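You operate a simulated robot arm through the tools that you are given. There is no shell and no other tool.

You are at the controls of a simulated robot arm. One attempt, no reset.

TASK
Put things in order on the top of the laundry top. At the end: the teal chalk puff stands where the green scrub pad stood; the cream dusting pad stands on top of the cream soap block on its dish; the beige felt dabber stands where the cream dusting pad stood; the blue cloth pad stands where the beige felt dabber stood; the green scrub pad stands where the blue cloth pad stood; whatever was shut is shut again. Leave all else as you found it, and nothing knocked over.

Only the result counts: the job must be done as asked and must still hold three seconds after the hand-in. Knocking over, shifting, dropping, spilling or breaking anything else fails it. Flat cloth is picked up by pressing the open fingertips on it (5 to 10 N) and closing them slowly along it; thin cloth reads only 2 to 8 mm in the jaws.

THE ROBOT
A 6-joint arm with a two-finger gripper, fixed in place. Base frame: the origin is at the foot of the arm, x ahead of it, y to its left, z up; the work surface is at about z = 0. Readings come in m, rad, newtons and seconds.
With the tool pointing down near the work surface it reaches from about 0.24 to 0.62 m from the base axis. Its first joint turns from -1.152 to 1.152 rad. Payload 1.37 kg.
Tool frame: the origin (TCP) lies between the finger pads and is the grasp point; the fingertips stand 0.022 m ahead of it; z points along the fingers, y is the line along which they close. The gripper opens to 0.092 m; its body begins 0.065 m behind the TCP.
Orientation is that of the tool frame in the base frame, as a unit quaternion [x, y, z, w]. With the fingers straight down and closing along the base's y, the tool's x points along the base's -x, its y along +y and its z along -z.

THE INTERFACE
- The arm moves only by the tool play_rows. Its argument "rows" is a list of rows, each a list of 3 entries, a list of its own where there are three numbers: the gripper command, from -1 (shut) to 1 (fully open), values between in proportion, then the shift along the tool's x, y, z in m, then the turn, a rotation vector about the tool's x, y, z in rad. In form: [[claw, [x, y, z], [ax, ay, az]], ...]. A call has 1 to 20 rows; each row is the pose to reach, as a shift and turn from the pose commanded when the call began, along the tool's axes at that moment. A row lasts 0.2 s, in which the tool goes at most 0.05 m and 0.15 rad; a call with a longer step from one row to the next is refused whole, and so is a gripper value outside its range. A pose out of reach is approached as far as the arm can. The call stops where the force on the tool passes 40 N (or 10 N more than at its start, if that is more) or the arm is blocked; 0.2 s more then pass. The fingers move at their own pace (about 0.0599 m/s each) and stop on an object; they squeeze with about 26 N. The grip force told is the motor's: it shows also when the fingers shut on nothing. Time passes only in rows, and 0.2 s behind the last, so rows that repeat a pose let the fingers close. The reply holds the time, the measured pose of the TCP, the force on the tool along the base axes, the opening and the grip force, in the units named above and with some noise, with the torque about the TCP (base axes, N m) and any sound that the robot's microphone picked up.
- Cameras (640 x 400 px; columns grow to the right, rows downward): "scene" is fixed at [0.0276, -0.4511, 0.5749]; the picture's right is [0.65, -0.76, 0.00], its down [-0.51, -0.43, -0.74] and it looks along [0.57, 0.48, -0.67] (base axes); focal length 335 px, centre (320, 200). "wrist" rides on the gripper at [0.071, 0.019, -0.102] in the tool frame; the picture's right is [-0.26, 0.97, 0.00], its down [-0.75, -0.20, -0.62] and it looks along [-0.60, -0.16, 0.78] (tool axes); focal length 280 px, centre (320, 200). There is no depth. A picture from a camera that has moved, and an enlarged one, comes with that camera's place and axes in the base frame and with its lens. The place of the scene camera against the robot may be out by one fixed shift of up to 0.018 m in any direction.
- capture(camera): a new picture of that camera. No time passes.
- inspect(camera, box): a new picture of the part [left, top, right, bottom] of that camera's present view, enlarged. No time passes.
- hand_in(): hands the job in; it is judged then, once.

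Places have to be worked out from the pictures, the camera data and where the tool is seen. Open the gripper and draw the arm clear of the work before you hand the job in, unless the task says otherwise.

The tools are called after ">>>" as a command line: name --argument value ..., lists and objects as JSON in quotes. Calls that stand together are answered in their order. play_rows: Moves the arm, as the interface text tells. Its arguments: {"type":"object","properties":{"rows":{"type":"array"}},"required":["rows"]} The other tools are called the same way: capture (camera) takes a picture; inspect (camera, box) takes an enlarged picture of a part of a camera's view; hand_in () hands the job in.

At the start:

```text
clock: 0.0
tool_pos: [0.4227, 0.067, 0.2563]
ee_rot: [0.0, 1.0, 0.0, -0.001]
force: [-0.4, 0.4, 0.2]
torque: [0.01, 0.0, 0.0]
finger_gap: 0.0918
grasp_force: 0.0
```

scene: 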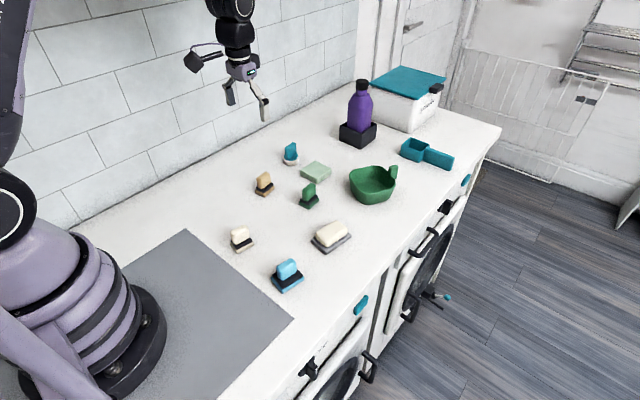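
wrist: 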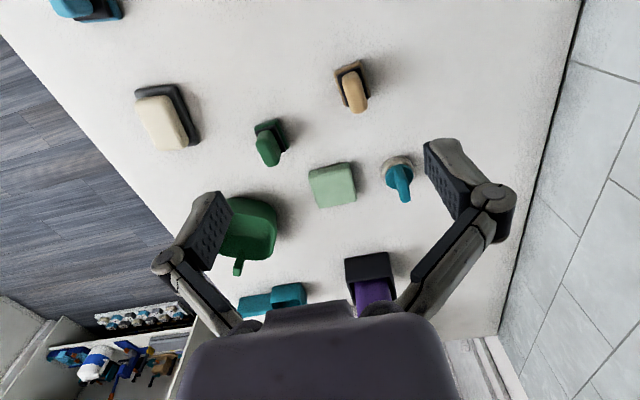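

I start by looking closely at the objects on the top from both cameras.

>>> inspect --camera "scene" --box '[220, 130, 360, 217]'

>>> inspect --camera "scene" --box '[210, 210, 370, 310]'

>>> inspect --camera "wrist" --box '[240, 50, 440, 220]'

>>> inspect --camera "scene" --box '[330, 50, 510, 210]'

```text
4.57 times, centred on (290, 174) of scene
camera zoom: at [0.0276, -0.4511, 0.5749], right [0.65, -0.76, 0.0], down [-0.51, -0.43, -0.74], along [0.57, 0.48, -0.67], focal length 1531 px, centre (457, 321)
```

zoom: 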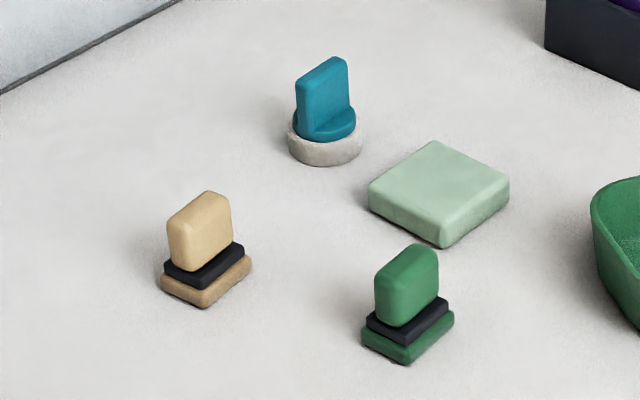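

```text
4.00 times, centred on (290, 260) of scene
camera zoom: at [0.0276, -0.4511, 0.5749], right [0.65, -0.76, 0.0], down [-0.51, -0.43, -0.74], along [0.57, 0.48, -0.67], focal length 1340 px, centre (440, -40)
```

zoom: 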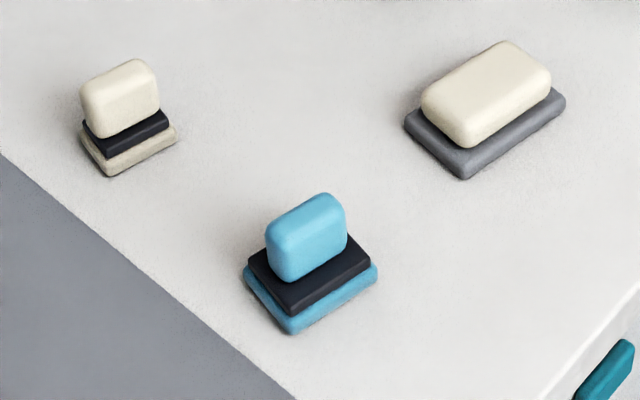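

```text
2.35 times, centred on (340, 135) of wrist
camera zoom: at [0.3515, 0.0871, 0.3579], right [0.26, 0.97, 0.0], down [0.75, -0.2, 0.62], along [0.6, -0.16, -0.78], focal length 660 px, centre (273, 353)
```

zoom: 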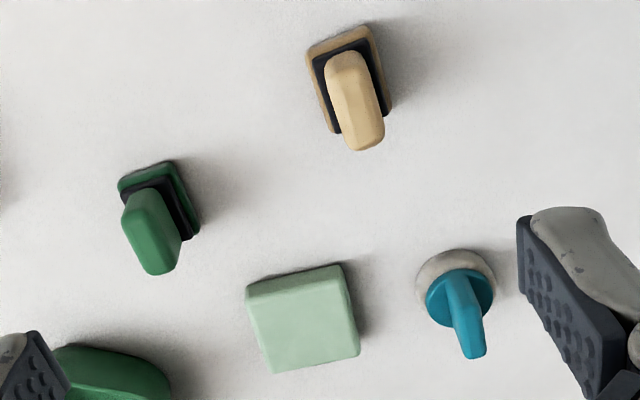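

```text
2.50 times, centred on (420, 130) of scene
camera zoom: at [0.0276, -0.4511, 0.5749], right [0.65, -0.76, 0.0], down [-0.51, -0.43, -0.74], along [0.57, 0.48, -0.67], focal length 837 px, centre (70, 375)
```

zoom: 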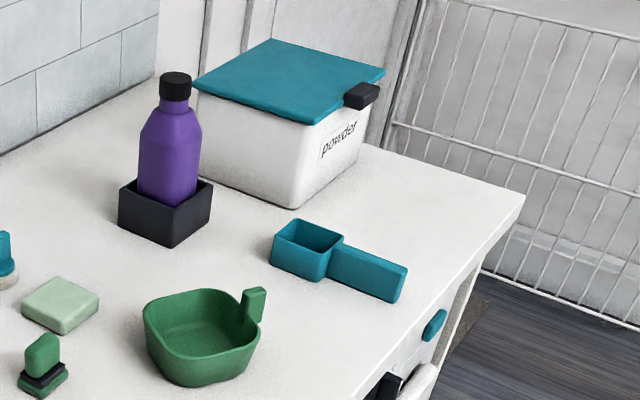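

The scene shows five handled pads: cream, beige, blue, green and teal. The free end of the chain is cream onto the soap. I move above the cream pad, estimated near (0.30, 0.0), to measure it with the wrist camera.

>>> play_rows --rows '[[1, [0.03, -0.018, 0.014], [0, 0, 0]], [1, [0.06, -0.036, 0.028], [0, 0, 0]], [1, [0.09, -0.053, 0.042], [0, 0, 0]], [1, [0.12, -0.07, 0.056], [0, 0, 0]], [1, [0.1227, -0.072, 0.056], [0, 0, 0]]]'

>>> capture --camera "wrist"

>>> inspect --camera "wrist" --box '[240, 0, 400, 100]'

>>> inspect --camera "wrist" --box '[60, 0, 320, 200]'

```text
clock: 1.2
tool_pos: [0.3012, -0.0057, 0.1986]
ee_rot: [0.0, 1.0, 0.0, 0.0]
force: [-0.4, -0.1, -0.4]
torque: [0.02, 0.0, -0.03]
finger_gap: 0.0919
grasp_force: 0.2
```

```text
taken
camera wrist: at [0.229, 0.0139, 0.3006], right [0.26, 0.97, 0.0], down [0.75, -0.2, 0.63], along [0.6, -0.16, -0.78], focal length 280 px, centre (320, 200)
```

wrist: 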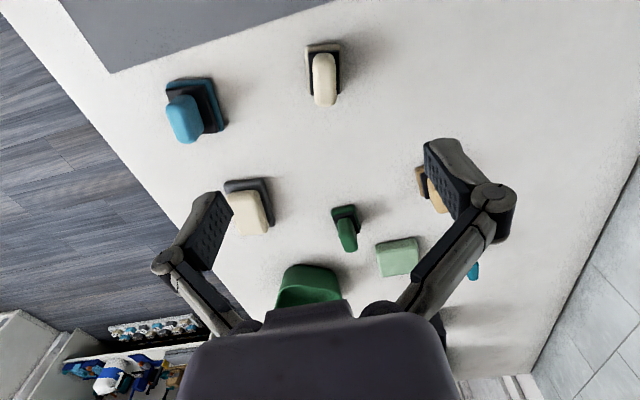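

```text
4.00 times, centred on (320, 50) of wrist
camera zoom: at [0.229, 0.0139, 0.3006], right [0.26, 0.97, 0.0], down [0.75, -0.2, 0.63], along [0.6, -0.16, -0.78], focal length 1122 px, centre (320, 800)
```

zoom: 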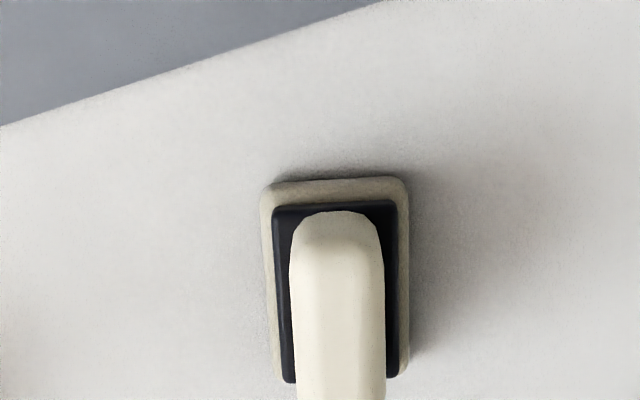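

```text
2.00 times, centred on (190, 100) of wrist
camera zoom: at [0.229, 0.0139, 0.3006], right [0.26, 0.97, 0.0], down [0.75, -0.2, 0.63], along [0.6, -0.16, -0.78], focal length 561 px, centre (580, 400)
```

zoom: 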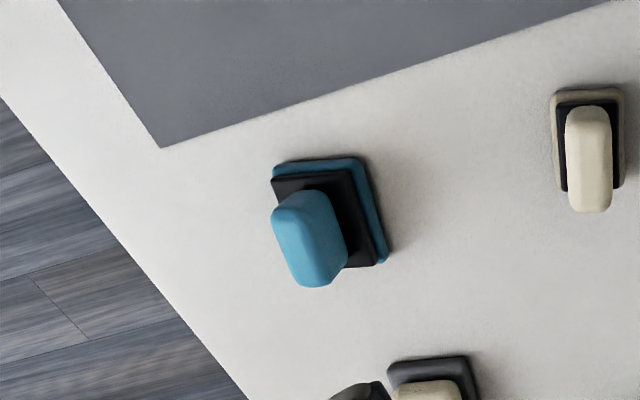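

The cream pad's base comes out centred at about (0.300, -0.001) with its long axis yawed about -13.5°, and blue is near (0.299, -0.139) with a similar yaw. I zoom in on the scene camera to judge the heights.

>>> inspect --camera "scene" --box '[222, 220, 262, 256]'

>>> inspect --camera "scene" --box '[305, 212, 357, 258]'

>>> inspect --camera "scene" --box '[266, 254, 310, 298]'

>>> inspect --camera "scene" --box '[272, 138, 308, 170]'

```text
11.11 times, centred on (242, 238) of scene
camera zoom: at [0.0276, -0.4511, 0.5749], right [0.65, -0.76, 0.0], down [-0.51, -0.43, -0.74], along [0.57, 0.48, -0.67], focal length 3722 px, centre (1187, -222)
```

zoom: 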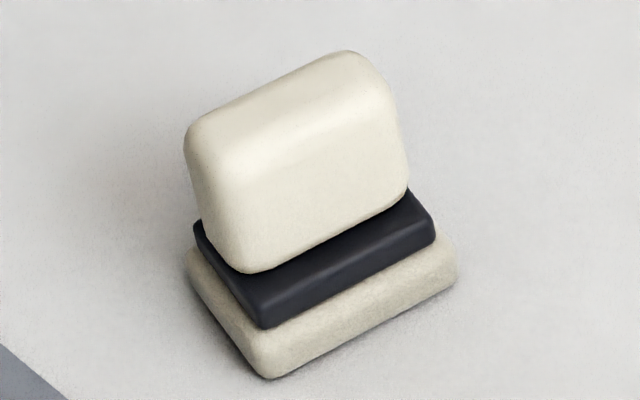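

```text
8.70 times, centred on (331, 235) of scene
camera zoom: at [0.0276, -0.4511, 0.5749], right [0.65, -0.76, 0.0], down [-0.51, -0.43, -0.74], along [0.57, 0.48, -0.67], focal length 2912 px, centre (224, -104)
```

zoom: 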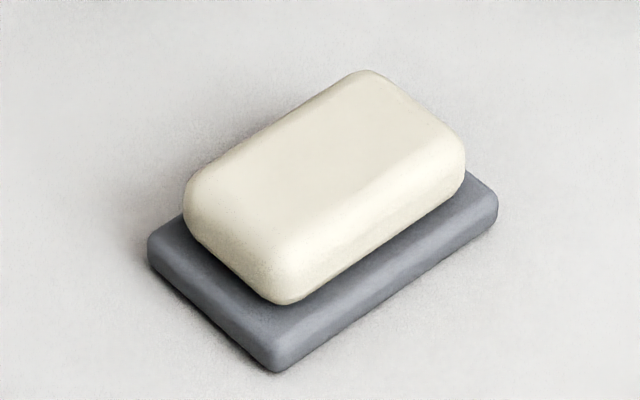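

```text
9.09 times, centred on (288, 276) of scene
camera zoom: at [0.0276, -0.4511, 0.5749], right [0.65, -0.76, 0.0], down [-0.51, -0.43, -0.74], along [0.57, 0.48, -0.67], focal length 3045 px, centre (611, -491)
```

zoom: 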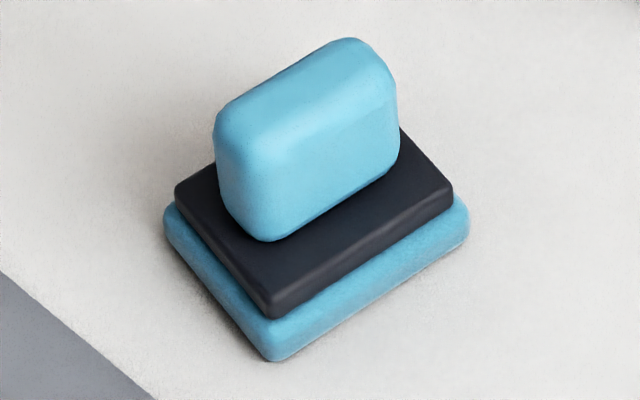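

```text
12.50 times, centred on (290, 154) of scene
camera zoom: at [0.0276, -0.4511, 0.5749], right [0.65, -0.76, 0.0], down [-0.51, -0.43, -0.74], along [0.57, 0.48, -0.67], focal length 4187 px, centre (695, 775)
```

zoom: 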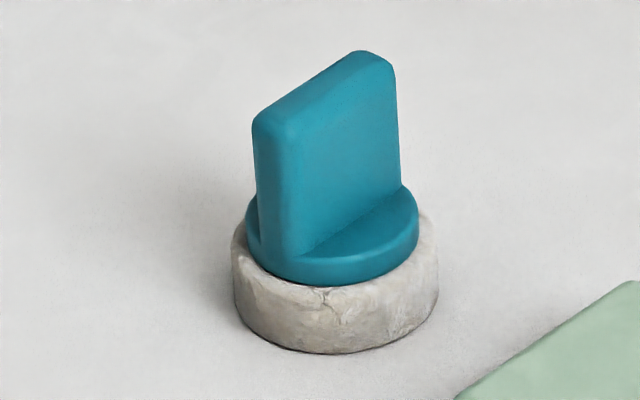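

Pad layers look like about 10 mm base, 7 mm plate and a 30 mm knob (about 20 mm thick). I turn the tool to the cream's yaw (+0.236 rad about tool z) and descend partway to check alignment.

>>> play_rows --rows '[[1, [0, 0.002, 0.02], [0, 0, 0.12]], [1, [0, 0.0043, 0.045], [0, 0, 0.236]], [1, [0, 0.0043, 0.08], [0, 0, 0.236]], [1, [0, 0.0043, 0.1], [0, 0, 0.236]], [1, [0, 0.0043, 0.1], [0, 0, 0.236]]]'

>>> capture --camera "wrist"

>>> capture --camera "scene"

```text
clock: 2.4
tool_pos: [0.3002, -0.0016, 0.1006]
ee_rot: [0.118, 0.993, 0.0, 0.0]
force: [-0.2, 0.2, 0.0]
torque: [0.0, 0.02, -0.01]
finger_gap: 0.0921
grasp_force: 0.1
```

```text
taken
camera wrist: at [0.234, 0.0349, 0.2037], right [0.48, 0.88, 0.0], down [0.68, -0.38, 0.63], along [0.55, -0.3, -0.78], focal length 280 px, centre (320, 200)
```

wrist: 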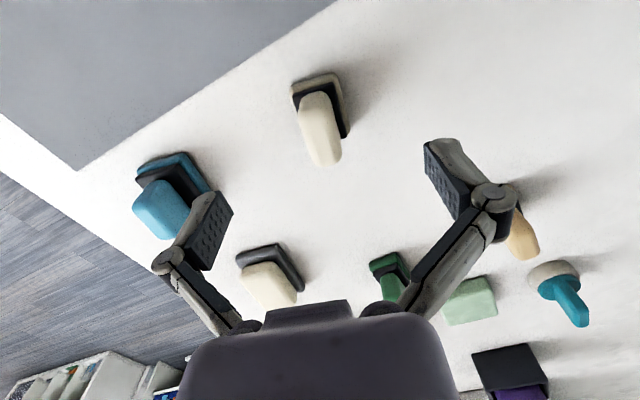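

```text
taken
```

scene: 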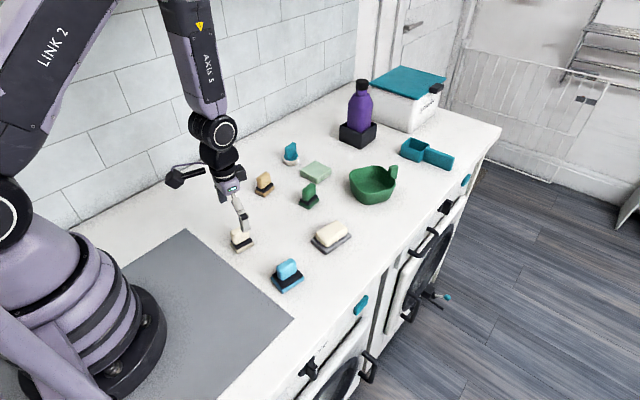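

The knob lies on the tool's centre line between the fingers. I descend to TCP z ≈ 0.045 and close on the cream knob.

>>> play_rows --rows '[[1, [0, 0, 0.02], [0, 0, 0]], [1, [0, 0, 0.04], [0, 0, 0]], [1, [0, 0, 0.055], [0, 0, 0]], [1, [0, 0, 0.055], [0, 0, 0]], [0.2, [0, 0, 0.055], [0, 0, 0]], [-0.2, [0, 0, 0.055], [0, 0, 0]], [-0.5, [0, 0, 0.055], [0, 0, 0]], [-1, [0, 0, 0.055], [0, 0, 0]], [-1, [0, 0, 0.055], [0, 0, 0]], [-1, [0, 0, 0.055], [0, 0, 0]]]'

>>> capture --camera "wrist"

>>> inspect --camera "scene" --box '[212, 200, 282, 256]'

```text
clock: 4.6
tool_pos: [0.2991, 0.0006, 0.0453]
ee_rot: [0.118, 0.993, 0.0, 0.0]
force: [-0.1, 0.7, 2.1]
torque: [0.01, 0.04, 0.0]
finger_gap: 0.0189
grasp_force: 25.7
```

```text
taken
camera wrist: at [0.233, 0.0365, 0.1477], right [0.48, 0.88, 0.0], down [0.68, -0.37, 0.63], along [0.55, -0.3, -0.78], focal length 280 px, centre (320, 200)
```

wrist: 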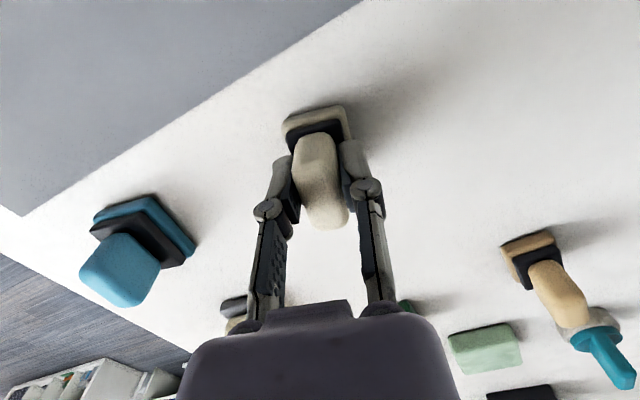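

```text
7.14 times, centred on (247, 228) of scene
camera zoom: at [0.0276, -0.4511, 0.5749], right [0.65, -0.76, 0.0], down [-0.51, -0.43, -0.74], along [0.57, 0.48, -0.67], focal length 2392 px, centre (841, 0)
```

zoom: 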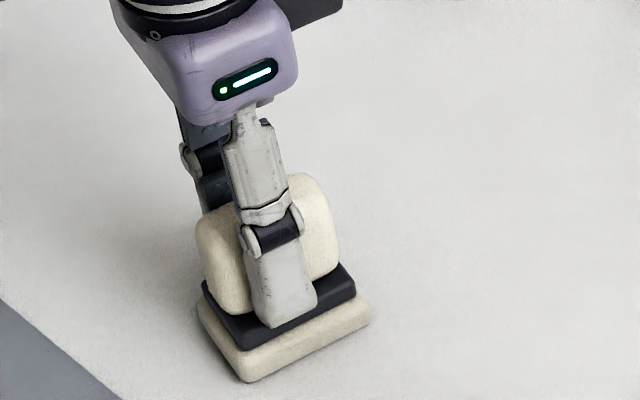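

Gripped at 18.9 mm with full force. I lift 80 mm and check that the pad comes along level.

>>> play_rows --rows '[[-1, [0, 0, -0.01], [0, 0, 0]], [-1, [0, 0, -0.03], [0, 0, 0]], [-1, [0, 0, -0.06], [0, 0, 0]], [-1, [0, 0, -0.085], [0, 0, 0]], [-1, [0, 0, -0.085], [0, 0, 0]]]'

>>> capture --camera "wrist"

>>> inspect --camera "scene" --box '[192, 160, 362, 276]'

```text
clock: 5.8
tool_pos: [0.3003, 0.0027, 0.1329]
ee_rot: [0.117, 0.993, 0.0, 0.0]
force: [-1.0, 0.0, 0.3]
torque: [-0.02, -0.02, 0.0]
finger_gap: 0.019
grasp_force: 25.4
```

```text
taken
camera wrist: at [0.2352, 0.0377, 0.2349], right [0.48, 0.88, 0.0], down [0.68, -0.37, 0.62], along [0.55, -0.3, -0.78], focal length 280 px, centre (320, 200)
```

wrist: 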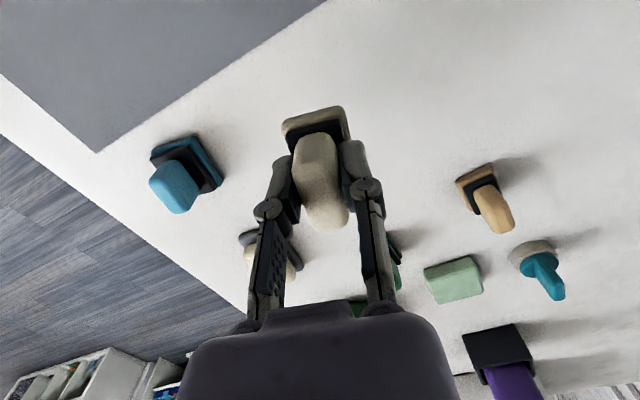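

```text
3.45 times, centred on (277, 218) of scene
camera zoom: at [0.0276, -0.4511, 0.5749], right [0.65, -0.76, 0.0], down [-0.51, -0.43, -0.74], along [0.57, 0.48, -0.67], focal length 1155 px, centre (468, 138)
```

zoom: 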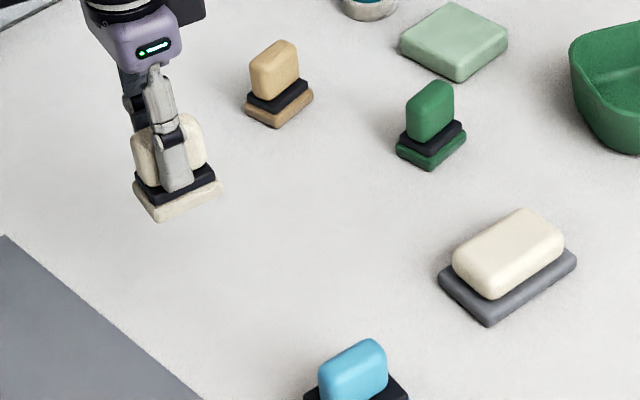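

The cream pad is held level and clear. I move over to a spot from which the soap block is visible beside the fingers, to locate its top precisely.

>>> play_rows --rows '[[-1, [-0.04, 0.002, -0.005], [0, 0, 0]], [-1, [-0.08, 0.004, -0.01], [0, 0, 0]], [-1, [-0.12, 0.006, -0.015], [0, 0, 0]], [-1, [-0.1625, 0.008, -0.02], [0, 0, 0]], [-1, [-0.1625, 0.008, -0.02], [0, 0, 0]], [-1, [-0.1625, 0.008, -0.02], [0, 0, 0]]]'

>>> capture --camera "wrist"

>>> inspect --camera "wrist" --box '[140, 60, 300, 220]'

```text
clock: 7.2
tool_pos: [0.4614, -0.0277, 0.1496]
ee_rot: [0.118, 0.993, 0.0, -0.001]
force: [-0.2, 0.5, -0.5]
torque: [-0.04, 0.01, 0.0]
finger_gap: 0.0191
grasp_force: 25.9
```

```text
taken
camera wrist: at [0.3961, 0.0083, 0.253], right [0.48, 0.88, 0.0], down [0.69, -0.37, 0.62], along [0.55, -0.3, -0.78], focal length 280 px, centre (320, 200)
```

wrist: 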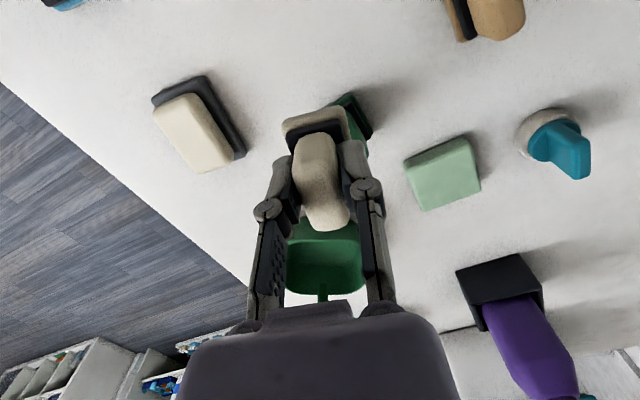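

```text
2.50 times, centred on (220, 140) of wrist
camera zoom: at [0.3961, 0.0083, 0.253], right [0.48, 0.88, 0.0], down [0.69, -0.37, 0.62], along [0.55, -0.3, -0.78], focal length 701 px, centre (570, 350)
```

zoom: 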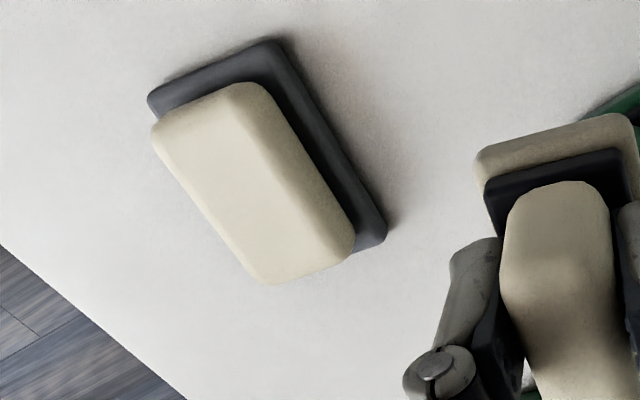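

The soap dish centre works out to about (0.441, -0.139) with the soap about 58×42 mm at yaw ≈ -11°; the held pad's centre sits about 2.5 mm ahead of the TCP. I move over the soap at the same height.

>>> play_rows --rows '[[-1, [-0.001, -0.038, 0], [0, 0, 0]], [-1, [-0.003, -0.076, 0], [0, 0, 0]], [-1, [-0.004, -0.1133, 0], [0, 0, 0]], [-1, [-0.004, -0.1133, 0.02], [0, 0, 0]], [-1, [-0.004, -0.1133, 0.04], [0, 0, 0]], [-1, [-0.004, -0.1133, 0.04], [0, 0, 0]]]'

>>> capture --camera "wrist"

>>> inspect --camera "scene" --box '[282, 160, 382, 260]'

>>> inspect --camera "wrist" --box '[220, 70, 400, 270]'

```text
clock: 8.6
tool_pos: [0.4399, -0.1392, 0.1093]
ee_rot: [0.117, 0.993, 0.0, -0.001]
force: [-0.5, 0.0, -0.6]
torque: [0.0, 0.03, 0.0]
finger_gap: 0.0189
grasp_force: 25.9
```

```text
taken
camera wrist: at [0.3734, -0.1032, 0.2122], right [0.48, 0.88, 0.0], down [0.68, -0.37, 0.62], along [0.55, -0.3, -0.78], focal length 280 px, centre (320, 200)
```

wrist: 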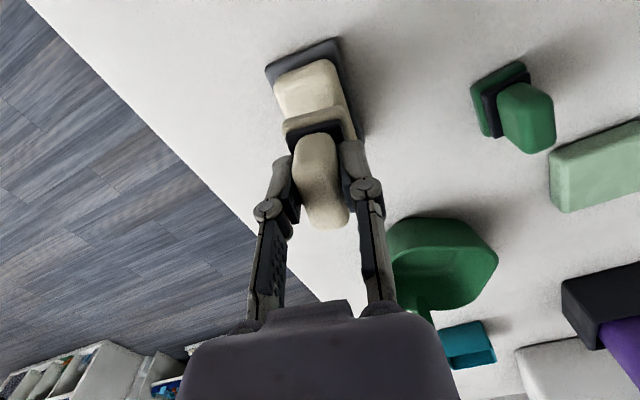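

```text
4.00 times, centred on (332, 210) of scene
camera zoom: at [0.0276, -0.4511, 0.5749], right [0.65, -0.76, 0.0], down [-0.51, -0.43, -0.74], along [0.57, 0.48, -0.67], focal length 1340 px, centre (272, 160)
```

zoom: 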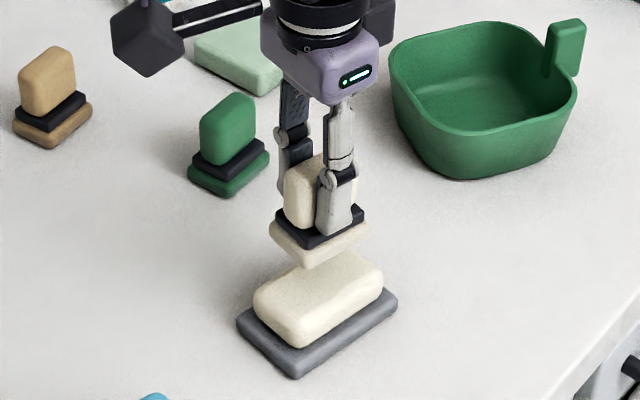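

```text
2.00 times, centred on (310, 170) of wrist
camera zoom: at [0.3734, -0.1032, 0.2122], right [0.48, 0.88, 0.0], down [0.68, -0.37, 0.62], along [0.55, -0.3, -0.78], focal length 561 px, centre (340, 260)
```

zoom: 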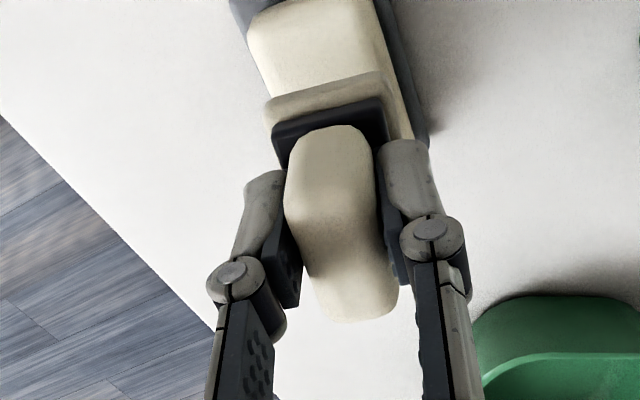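

Alignment over the soap is within about a millimetre of target. I lower to leave about 10 mm of clearance, then feel for contact in small steps.

>>> play_rows --rows '[[-1, [0, -0.001, 0.012], [0, 0, 0]], [-1, [0, -0.001, 0.022], [0, 0, 0]], [-1, [0, -0.001, 0.026], [0, 0, 0]], [-1, [0, -0.001, 0.026], [0, 0, 0]]]'

>>> inspect --camera "scene" --box '[302, 190, 362, 260]'

```text
clock: 9.6
tool_pos: [0.4388, -0.1424, 0.0837]
ee_rot: [0.117, 0.993, 0.0, 0.001]
force: [-0.3, -0.2, -0.7]
torque: [-0.02, -0.01, -0.02]
finger_gap: 0.019
grasp_force: 26.2
```

```text
5.71 times, centred on (332, 225) of scene
camera zoom: at [0.0276, -0.4511, 0.5749], right [0.65, -0.76, 0.0], down [-0.51, -0.43, -0.74], along [0.57, 0.48, -0.67], focal length 1914 px, centre (251, 57)
```

zoom: 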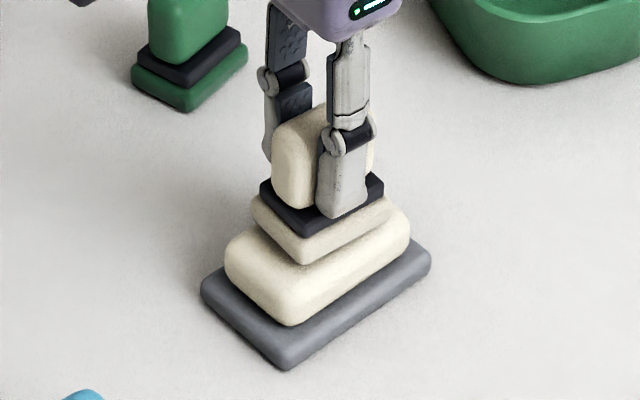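

Still no contact (fz ≈ -0.7) and the pad looks centred over the soap. I lower in small 2 mm increments watching the force.

>>> play_rows --rows '[[-1, [0, 0.001, 0.001], [0, 0, 0]], [-1, [0, 0.001, 0.002], [0, 0, 0]], [-1, [0, 0.001, 0.003], [0, 0, 0]], [-1, [0, 0.001, 0.003], [0, 0, 0]]]'

```text
clock: 10.6
tool_pos: [0.4386, -0.142, 0.0798]
ee_rot: [0.117, 0.993, -0.001, 0.0]
force: [-0.6, -0.1, -0.6]
torque: [0.02, 0.01, 0.0]
finger_gap: 0.0191
grasp_force: 26.2
```

No contact yet; y reads -0.142, so I check the camera pose for a second reading before going lower.

>>> inspect --camera "wrist" --box '[220, 20, 400, 240]'

>>> inspect --camera "scene" --box '[302, 190, 362, 260]'

```text
1.82 times, centred on (310, 130) of wrist
camera zoom: at [0.3726, -0.1053, 0.1826], right [0.48, 0.88, 0.0], down [0.68, -0.38, 0.63], along [0.55, -0.3, -0.78], focal length 510 px, centre (338, 327)
```

zoom: 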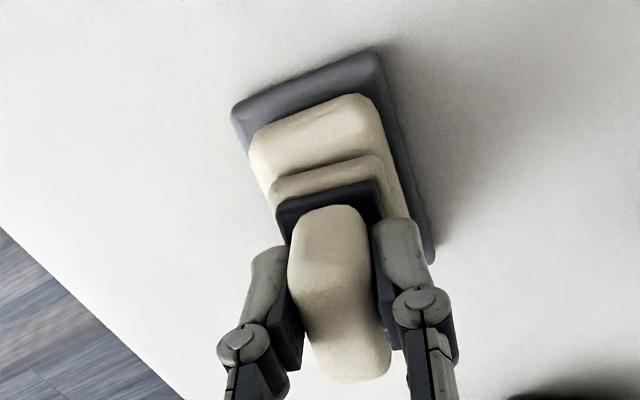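

```text
5.71 times, centred on (332, 225) of scene
camera zoom: at [0.0276, -0.4511, 0.5749], right [0.65, -0.76, 0.0], down [-0.51, -0.43, -0.74], along [0.57, 0.48, -0.67], focal length 1914 px, centre (251, 57)
```

zoom: 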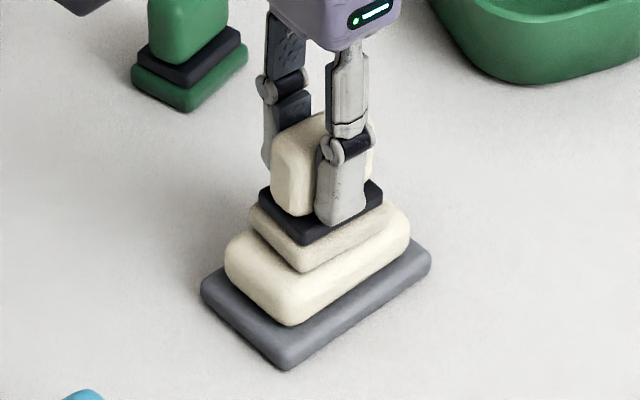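

Both views agree the pad is centred on the soap within about 2–3 mm. I keep lowering 1 mm at a time.

>>> play_rows --rows '[[-1, [0, 0, 0.001], [0, 0, 0]], [-1, [0, 0, 0.002], [0, 0, 0]], [-1, [0, 0, 0.002], [0, 0, 0]]]'

```text
clock: 11.4
tool_pos: [0.4383, -0.143, 0.079]
ee_rot: [0.118, 0.993, -0.001, 0.0]
force: [-3.2, 2.4, 15.1]
torque: [0.09, 0.12, -0.01]
finger_gap: 0.0189
grasp_force: 25.9
```

Contact at 15 N, so the soap top is near z ≈ 0.034. I raise 2 mm, nudge +1.5 mm in tool y for better centring, and set down gently.

>>> play_rows --rows '[[-1, [0, 0, -0.002], [0, 0, 0]], [-1, [0, 0.0015, -0.002], [0, 0, 0]], [-1, [0, 0.0015, -0.002], [0, 0, 0]], [-1, [0, 0.0015, -0.001], [0, 0, 0]], [-1, [0, 0.0015, -0.0005], [0, 0, 0]], [-1, [0, 0.0015, -0.0005], [0, 0, 0]]]'

>>> inspect --camera "wrist" --box '[220, 20, 400, 240]'

```text
clock: 12.8
tool_pos: [0.4374, -0.1403, 0.079]
ee_rot: [0.117, 0.993, 0.0, 0.001]
force: [-2.3, -1.1, 11.2]
torque: [-0.05, 0.07, -0.01]
finger_gap: 0.0189
grasp_force: 26.1
```

```text
1.82 times, centred on (310, 130) of wrist
camera zoom: at [0.3722, -0.1045, 0.1816], right [0.48, 0.88, 0.0], down [0.68, -0.37, 0.63], along [0.55, -0.3, -0.78], focal length 510 px, centre (338, 327)
```

zoom: 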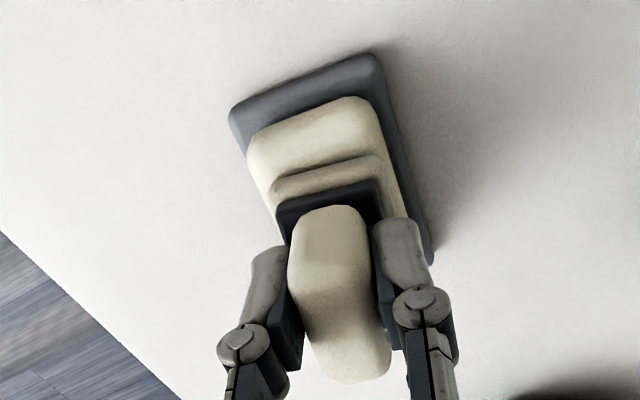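

Well centred with about 11 N of preload. I ease up slightly, open the fingers and lift straight away.

>>> play_rows --rows '[[-1, [0, 0, -0.0008], [0, 0, 0]], [-1, [0, 0, -0.0008], [0, 0, 0]], [-0.5, [0, 0, -0.0008], [0, 0, 0]], [-0.2, [0, 0, -0.0008], [0, 0, 0]], [0.2, [0, 0, -0.0008], [0, 0, 0]], [0.5, [0, 0, -0.0008], [0, 0, 0]], [0.5, [0, 0, -0.0008], [0, 0, 0]], [0.5, [0, 0, -0.02], [0, 0, 0]], [0.5, [0, 0, -0.05], [0, 0, 0]], [0.5, [0, 0, -0.08], [0, 0, 0]], [0.5, [0, 0, -0.08], [0, 0, 0]]]'

>>> capture --camera "wrist"

>>> inspect --camera "scene" --box '[302, 190, 362, 260]'

```text
clock: 15.2
tool_pos: [0.4388, -0.1407, 0.1598]
ee_rot: [0.118, 0.993, 0.0, 0.0]
force: [0.0, -0.3, -0.6]
torque: [-0.02, -0.01, -0.01]
finger_gap: 0.0691
grasp_force: 0.0
```

```text
taken
camera wrist: at [0.3728, -0.1047, 0.2627], right [0.48, 0.88, 0.0], down [0.68, -0.38, 0.62], along [0.55, -0.3, -0.78], focal length 280 px, centre (320, 200)
```

wrist: 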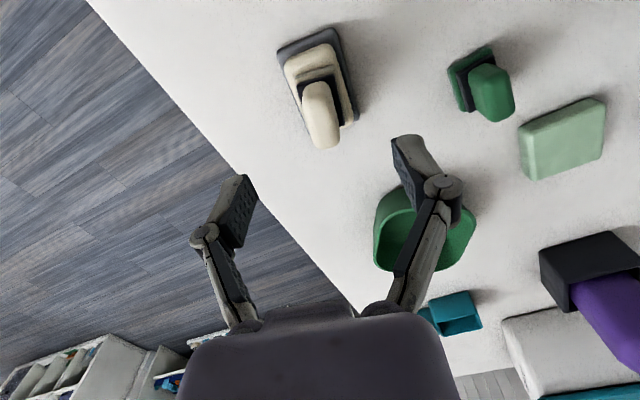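

```text
5.71 times, centred on (332, 225) of scene
camera zoom: at [0.0276, -0.4511, 0.5749], right [0.65, -0.76, 0.0], down [-0.51, -0.43, -0.74], along [0.57, 0.48, -0.67], focal length 1914 px, centre (251, 57)
```

zoom: 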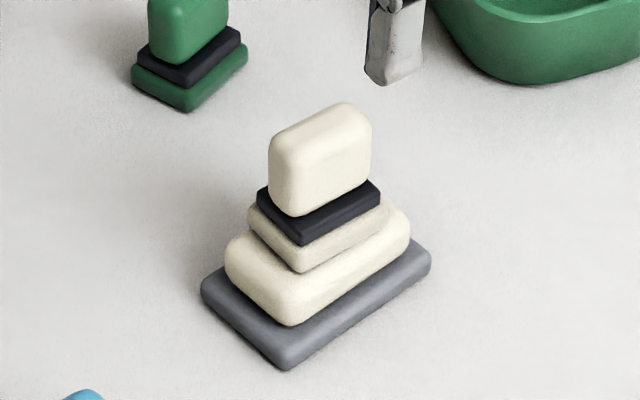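

The cream pad stands cleanly on the soap. Next I go above the beige dabber (est. 0.461, 0.0985, yaw ≈ +5°), turning the tool to match, to measure it.

>>> play_rows --rows '[[0.5, [0.0064, 0.0388, -0.02], [0, 0, -0.054]], [0.5, [0.0129, 0.0776, -0.03], [0, 0, -0.108]], [0.5, [0.0193, 0.1165, -0.03], [0, 0, -0.162]], [0.5, [0.0257, 0.1553, -0.03], [0, 0, -0.216]], [0.5, [0.0322, 0.1941, -0.03], [0, 0, -0.27]], [0.7, [0.0386, 0.2329, -0.03], [0, 0, -0.324]], [1, [0.0386, 0.2329, -0.03], [0, 0, -0.324]], [1, [0.0386, 0.2329, -0.03], [0, 0, -0.324]]]'

>>> capture --camera "wrist"

>>> inspect --camera "wrist" --box '[260, 30, 380, 150]'

>>> inspect --camera "scene" --box '[244, 164, 284, 204]'

```text
clock: 17.0
tool_pos: [0.4544, 0.0942, 0.1899]
ee_rot: [-0.045, 0.999, 0.0, 0.0]
force: [0.0, -0.8, -0.5]
torque: [-0.01, -0.03, -0.01]
finger_gap: 0.092
grasp_force: 0.0
```

```text
taken
camera wrist: at [0.3816, 0.1076, 0.2918], right [0.18, 0.98, 0.0], down [0.77, -0.14, 0.62], along [0.62, -0.11, -0.78], focal length 280 px, centre (320, 200)
```

wrist: 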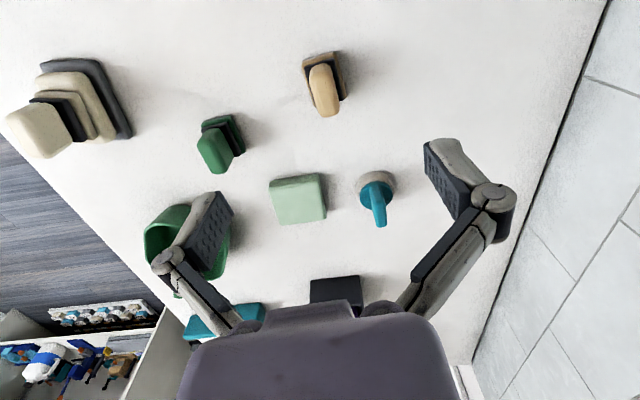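

```text
3.33 times, centred on (320, 90) of wrist
camera zoom: at [0.3816, 0.1076, 0.2918], right [0.18, 0.98, 0.0], down [0.77, -0.14, 0.62], along [0.62, -0.11, -0.78], focal length 935 px, centre (320, 567)
```

zoom: 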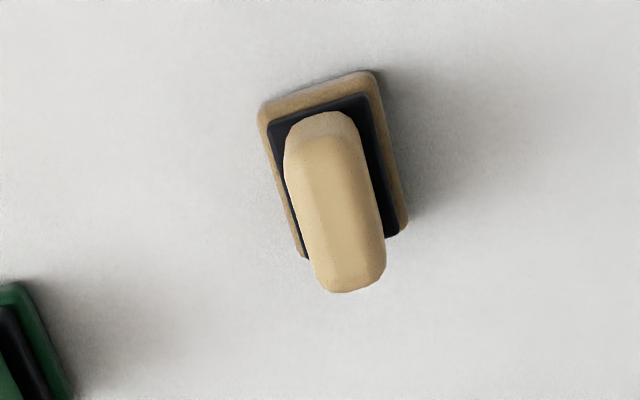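

```text
10.00 times, centred on (264, 184) of scene
camera zoom: at [0.0277, -0.4511, 0.5749], right [0.65, -0.76, 0.0], down [-0.51, -0.43, -0.74], along [0.57, 0.48, -0.67], focal length 3349 px, centre (880, 360)
```

zoom: 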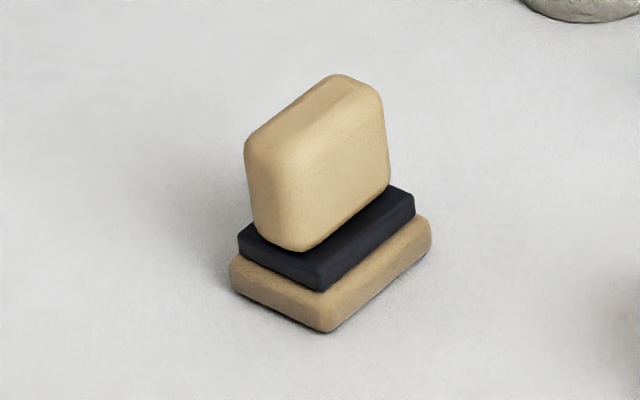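

Beige base centre comes out at (0.461, 0.098), yaw ≈ +5.3°, matching the tool. I centre over it, descend to z ≈ 0.045 and grip the knob.

>>> play_rows --rows '[[1, [-0.0069, 0.0029, 0.03], [0, 0, 0]], [0.6, [-0.0069, 0.0029, 0.07], [0, 0, 0]], [0.6, [-0.0069, 0.0029, 0.11], [0, 0, 0]], [0.6, [-0.0069, 0.0029, 0.13], [0, 0, 0]], [0.6, [-0.0069, 0.0029, 0.145], [0, 0, 0]], [0.6, [-0.0069, 0.0029, 0.145], [0, 0, 0]], [0.2, [-0.0069, 0.0029, 0.145], [0, 0, 0]], [-0.2, [-0.0069, 0.0029, 0.145], [0, 0, 0]], [-0.5, [-0.0069, 0.0029, 0.145], [0, 0, 0]], [-1, [-0.0069, 0.0029, 0.145], [0, 0, 0]], [-1, [-0.0069, 0.0029, 0.145], [0, 0, 0]], [-1, [-0.0069, 0.0029, 0.145], [0, 0, 0]]]'

>>> capture --camera "wrist"

>>> inspect --camera "scene" --box '[234, 140, 294, 204]'

```text
clock: 19.6
tool_pos: [0.4634, 0.0958, 0.043]
ee_rot: [-0.044, 0.999, 0.001, 0.0]
force: [-0.3, -0.3, 2.0]
torque: [0.0, 0.03, 0.01]
finger_gap: 0.0194
grasp_force: 26.3
```

```text
taken
camera wrist: at [0.3907, 0.1102, 0.146], right [0.18, 0.98, 0.0], down [0.77, -0.14, 0.63], along [0.62, -0.11, -0.78], focal length 280 px, centre (320, 200)
```

wrist: 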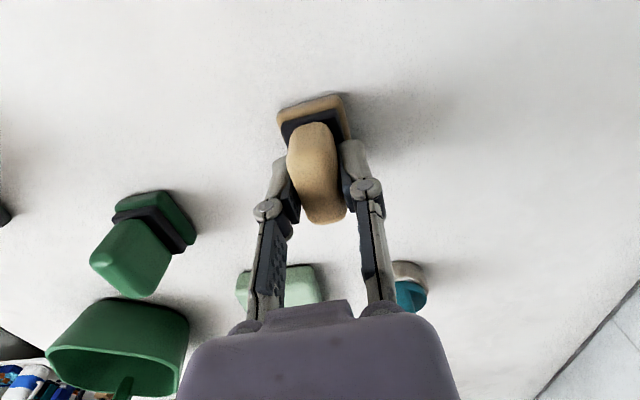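

```text
6.25 times, centred on (264, 172) of scene
camera zoom: at [0.0276, -0.4511, 0.5749], right [0.65, -0.76, 0.0], down [-0.51, -0.43, -0.74], along [0.57, 0.48, -0.67], focal length 2093 px, centre (670, 375)
```

zoom: 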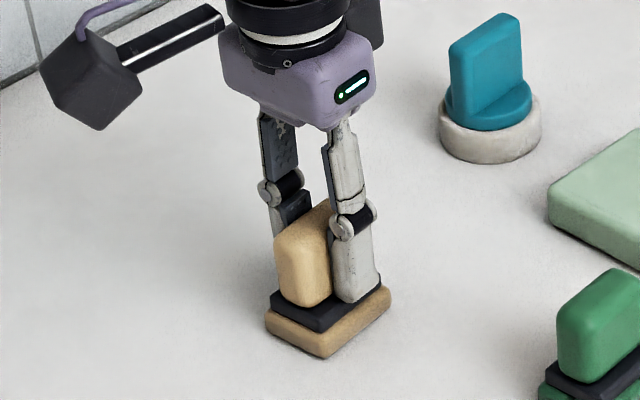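

Beige is gripped (19.4 mm). I lift it 80 mm and carry it over the cream's old spot, turning to the cream's yaw.

>>> play_rows --rows '[[-1, [0, 0, -0.01], [0, 0, 0]], [-1, [0, 0, -0.04], [0, 0, 0]], [-1, [0, 0, -0.08], [0, 0, 0]], [-1, [0.0337, -0.0167, -0.08], [0, 0, 0.065]], [-1, [0.0674, -0.0333, -0.08], [0, 0, 0.13]], [-1, [0.1012, -0.05, -0.08], [0, 0, 0.196]], [-1, [0.1349, -0.0666, -0.08], [0, 0, 0.261]], [-1, [0.1686, -0.0833, -0.08], [0, 0, 0.326]], [-1, [0.1686, -0.0833, -0.08], [0, 0, 0.326]], [-1, [0.1686, -0.0833, -0.08], [0, 0, 0.326]]]'

>>> capture --camera "wrist"

>>> capture --camera "scene"

```text
clock: 21.8
tool_pos: [0.2997, -0.0037, 0.1235]
ee_rot: [0.119, 0.993, 0.0, 0.001]
force: [0.1, 0.3, -1.7]
torque: [0.04, -0.03, -0.04]
finger_gap: 0.0192
grasp_force: 26.3
```

```text
taken
camera wrist: at [0.2347, 0.0338, 0.2264], right [0.48, 0.88, 0.0], down [0.68, -0.38, 0.63], along [0.55, -0.3, -0.78], focal length 280 px, centre (320, 200)
```

wrist: 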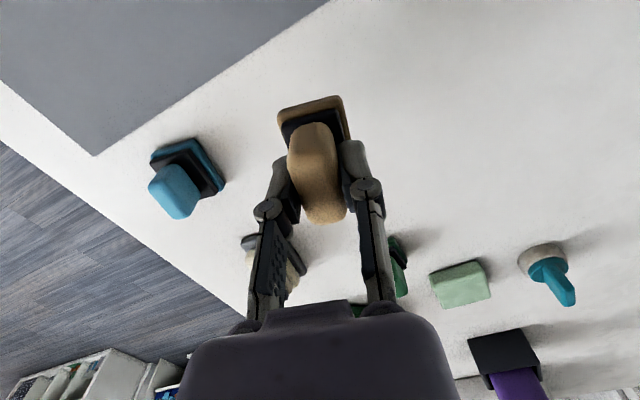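

```text
taken
```

scene: 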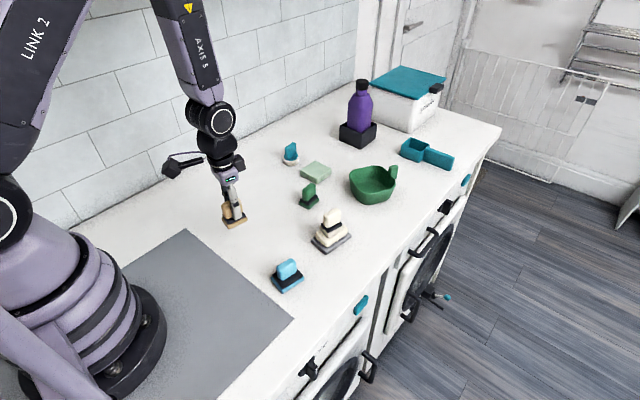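

Beige is near the target spot; I need about +3.4 mm in x. I correct and lower to just above the surface.

>>> play_rows --rows '[[-1, [-0.0033, 0.0008, 0.01], [0, 0, 0]], [-1, [-0.0033, 0.0008, 0.04], [0, 0, 0]], [-1, [-0.0033, 0.0008, 0.065], [0, 0, 0]], [-1, [-0.0033, 0.0008, 0.074], [0, 0, 0]], [-1, [-0.0033, 0.0008, 0.077], [0, 0, 0]], [-1, [-0.0033, 0.0008, 0.077], [0, 0, 0]]]'

>>> capture --camera "wrist"

>>> inspect --camera "scene" --box '[222, 200, 262, 256]'

```text
clock: 23.2
tool_pos: [0.3067, 0.0021, 0.0464]
ee_rot: [0.119, 0.993, 0.0, 0.0]
force: [0.1, 0.0, -1.3]
torque: [-0.01, -0.02, -0.01]
finger_gap: 0.019
grasp_force: 25.9
```

```text
taken
camera wrist: at [0.2412, 0.0372, 0.1488], right [0.48, 0.88, 0.0], down [0.68, -0.38, 0.63], along [0.55, -0.3, -0.78], focal length 280 px, centre (320, 200)
```

wrist: 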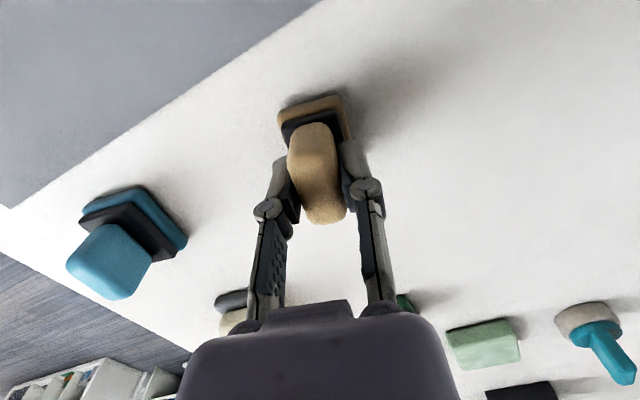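

```text
7.14 times, centred on (242, 228) of scene
camera zoom: at [0.0276, -0.4511, 0.5749], right [0.65, -0.76, 0.0], down [-0.51, -0.43, -0.74], along [0.57, 0.48, -0.67], focal length 2392 px, centre (877, 0)
```

zoom: 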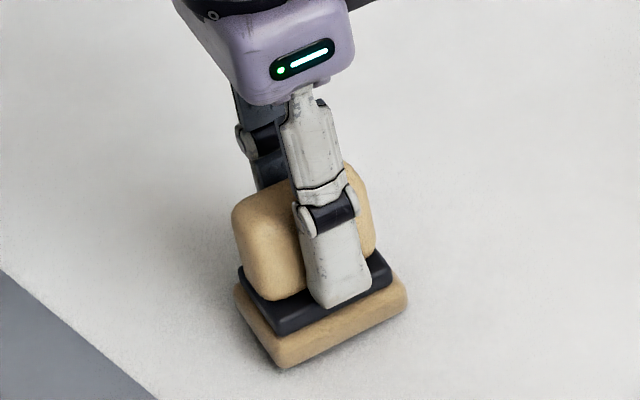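

Measured pose and the scene picture both say the pad is about 3.7 mm too far in x and 3.4 mm in y. I correct before touching down.

>>> play_rows --rows '[[-1, [0.0014, -0.0021, 0], [0, 0, 0]], [-1, [0.0028, -0.0042, 0], [0, 0, 0]], [-1, [0.0028, -0.0042, 0], [0, 0, 0]], [-1, [0.0028, -0.0042, 0], [0, 0, 0]]]'

>>> inspect --camera "wrist" --box '[240, 60, 400, 160]'

>>> inspect --camera "scene" --box '[222, 220, 262, 256]'

```text
clock: 24.2
tool_pos: [0.3015, -0.0023, 0.0458]
ee_rot: [0.118, 0.993, 0.0, 0.0]
force: [-0.1, -0.9, -0.3]
torque: [0.01, 0.01, 0.02]
finger_gap: 0.0192
grasp_force: 25.8
```

```text
4.00 times, centred on (320, 110) of wrist
camera zoom: at [0.2367, 0.0338, 0.1491], right [0.48, 0.88, 0.0], down [0.68, -0.38, 0.62], along [0.55, -0.3, -0.78], focal length 1122 px, centre (320, 560)
```

zoom: 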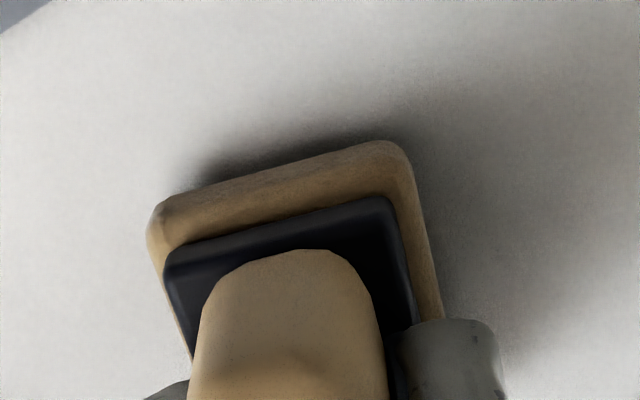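

```text
11.11 times, centred on (242, 238) of scene
camera zoom: at [0.0276, -0.4511, 0.5749], right [0.65, -0.76, 0.0], down [-0.51, -0.43, -0.74], along [0.57, 0.48, -0.67], focal length 3722 px, centre (1187, -222)
```

zoom: 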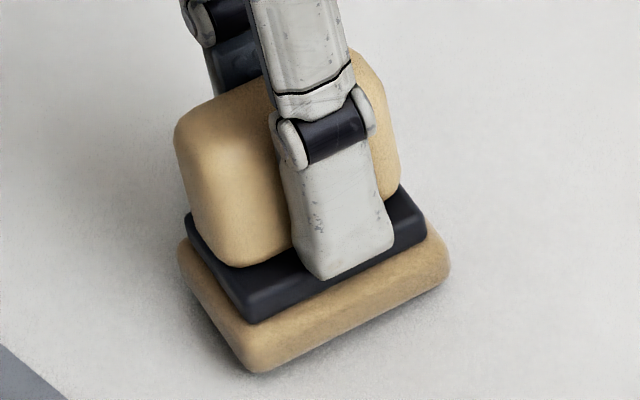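

Now within ~1.5 mm of the cream's original outline in the scene picture. I nudge +1 mm in x and set down.

>>> play_rows --rows '[[-1, [-0.0012, -0.0003, 0], [0, 0, 0]], [-1, [-0.0012, -0.0003, 0.001], [0, 0, 0]], [-1, [-0.0012, -0.0003, 0.002], [0, 0, 0]], [-1, [-0.0012, -0.0003, 0.0025], [0, 0, 0]], [-1, [-0.0012, -0.0003, 0.0025], [0, 0, 0]]]'

>>> inspect --camera "scene" --box '[222, 220, 262, 256]'

```text
clock: 25.4
tool_pos: [0.3024, -0.0038, 0.0459]
ee_rot: [0.118, 0.993, 0.0, 0.0]
force: [0.3, -0.4, 0.1]
torque: [0.0, -0.01, 0.01]
finger_gap: 0.0192
grasp_force: 25.9
```

```text
11.11 times, centred on (242, 238) of scene
camera zoom: at [0.0276, -0.4511, 0.5749], right [0.65, -0.76, 0.0], down [-0.51, -0.43, -0.74], along [0.57, 0.48, -0.67], focal length 3722 px, centre (1187, -222)
```

zoom: 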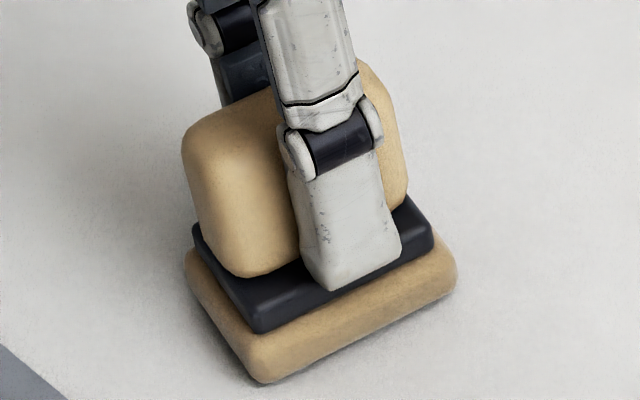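

Outline now matches the cream's original to within a millimetre, but there is no contact force yet. I lower gently until it touches.

>>> play_rows --rows '[[-1, [0, 0, 0.0007], [0, 0, 0]], [-1, [0, 0, 0.0015], [0, 0, 0]], [-1, [0, 0, 0.0015], [0, 0, 0]]]'

```text
clock: 26.2
tool_pos: [0.3031, -0.0028, 0.0433]
ee_rot: [0.119, 0.993, 0.0, 0.0]
force: [-3.9, 0.1, 25.2]
torque: [0.04, 0.15, 0.02]
finger_gap: 0.019
grasp_force: 26.1
```

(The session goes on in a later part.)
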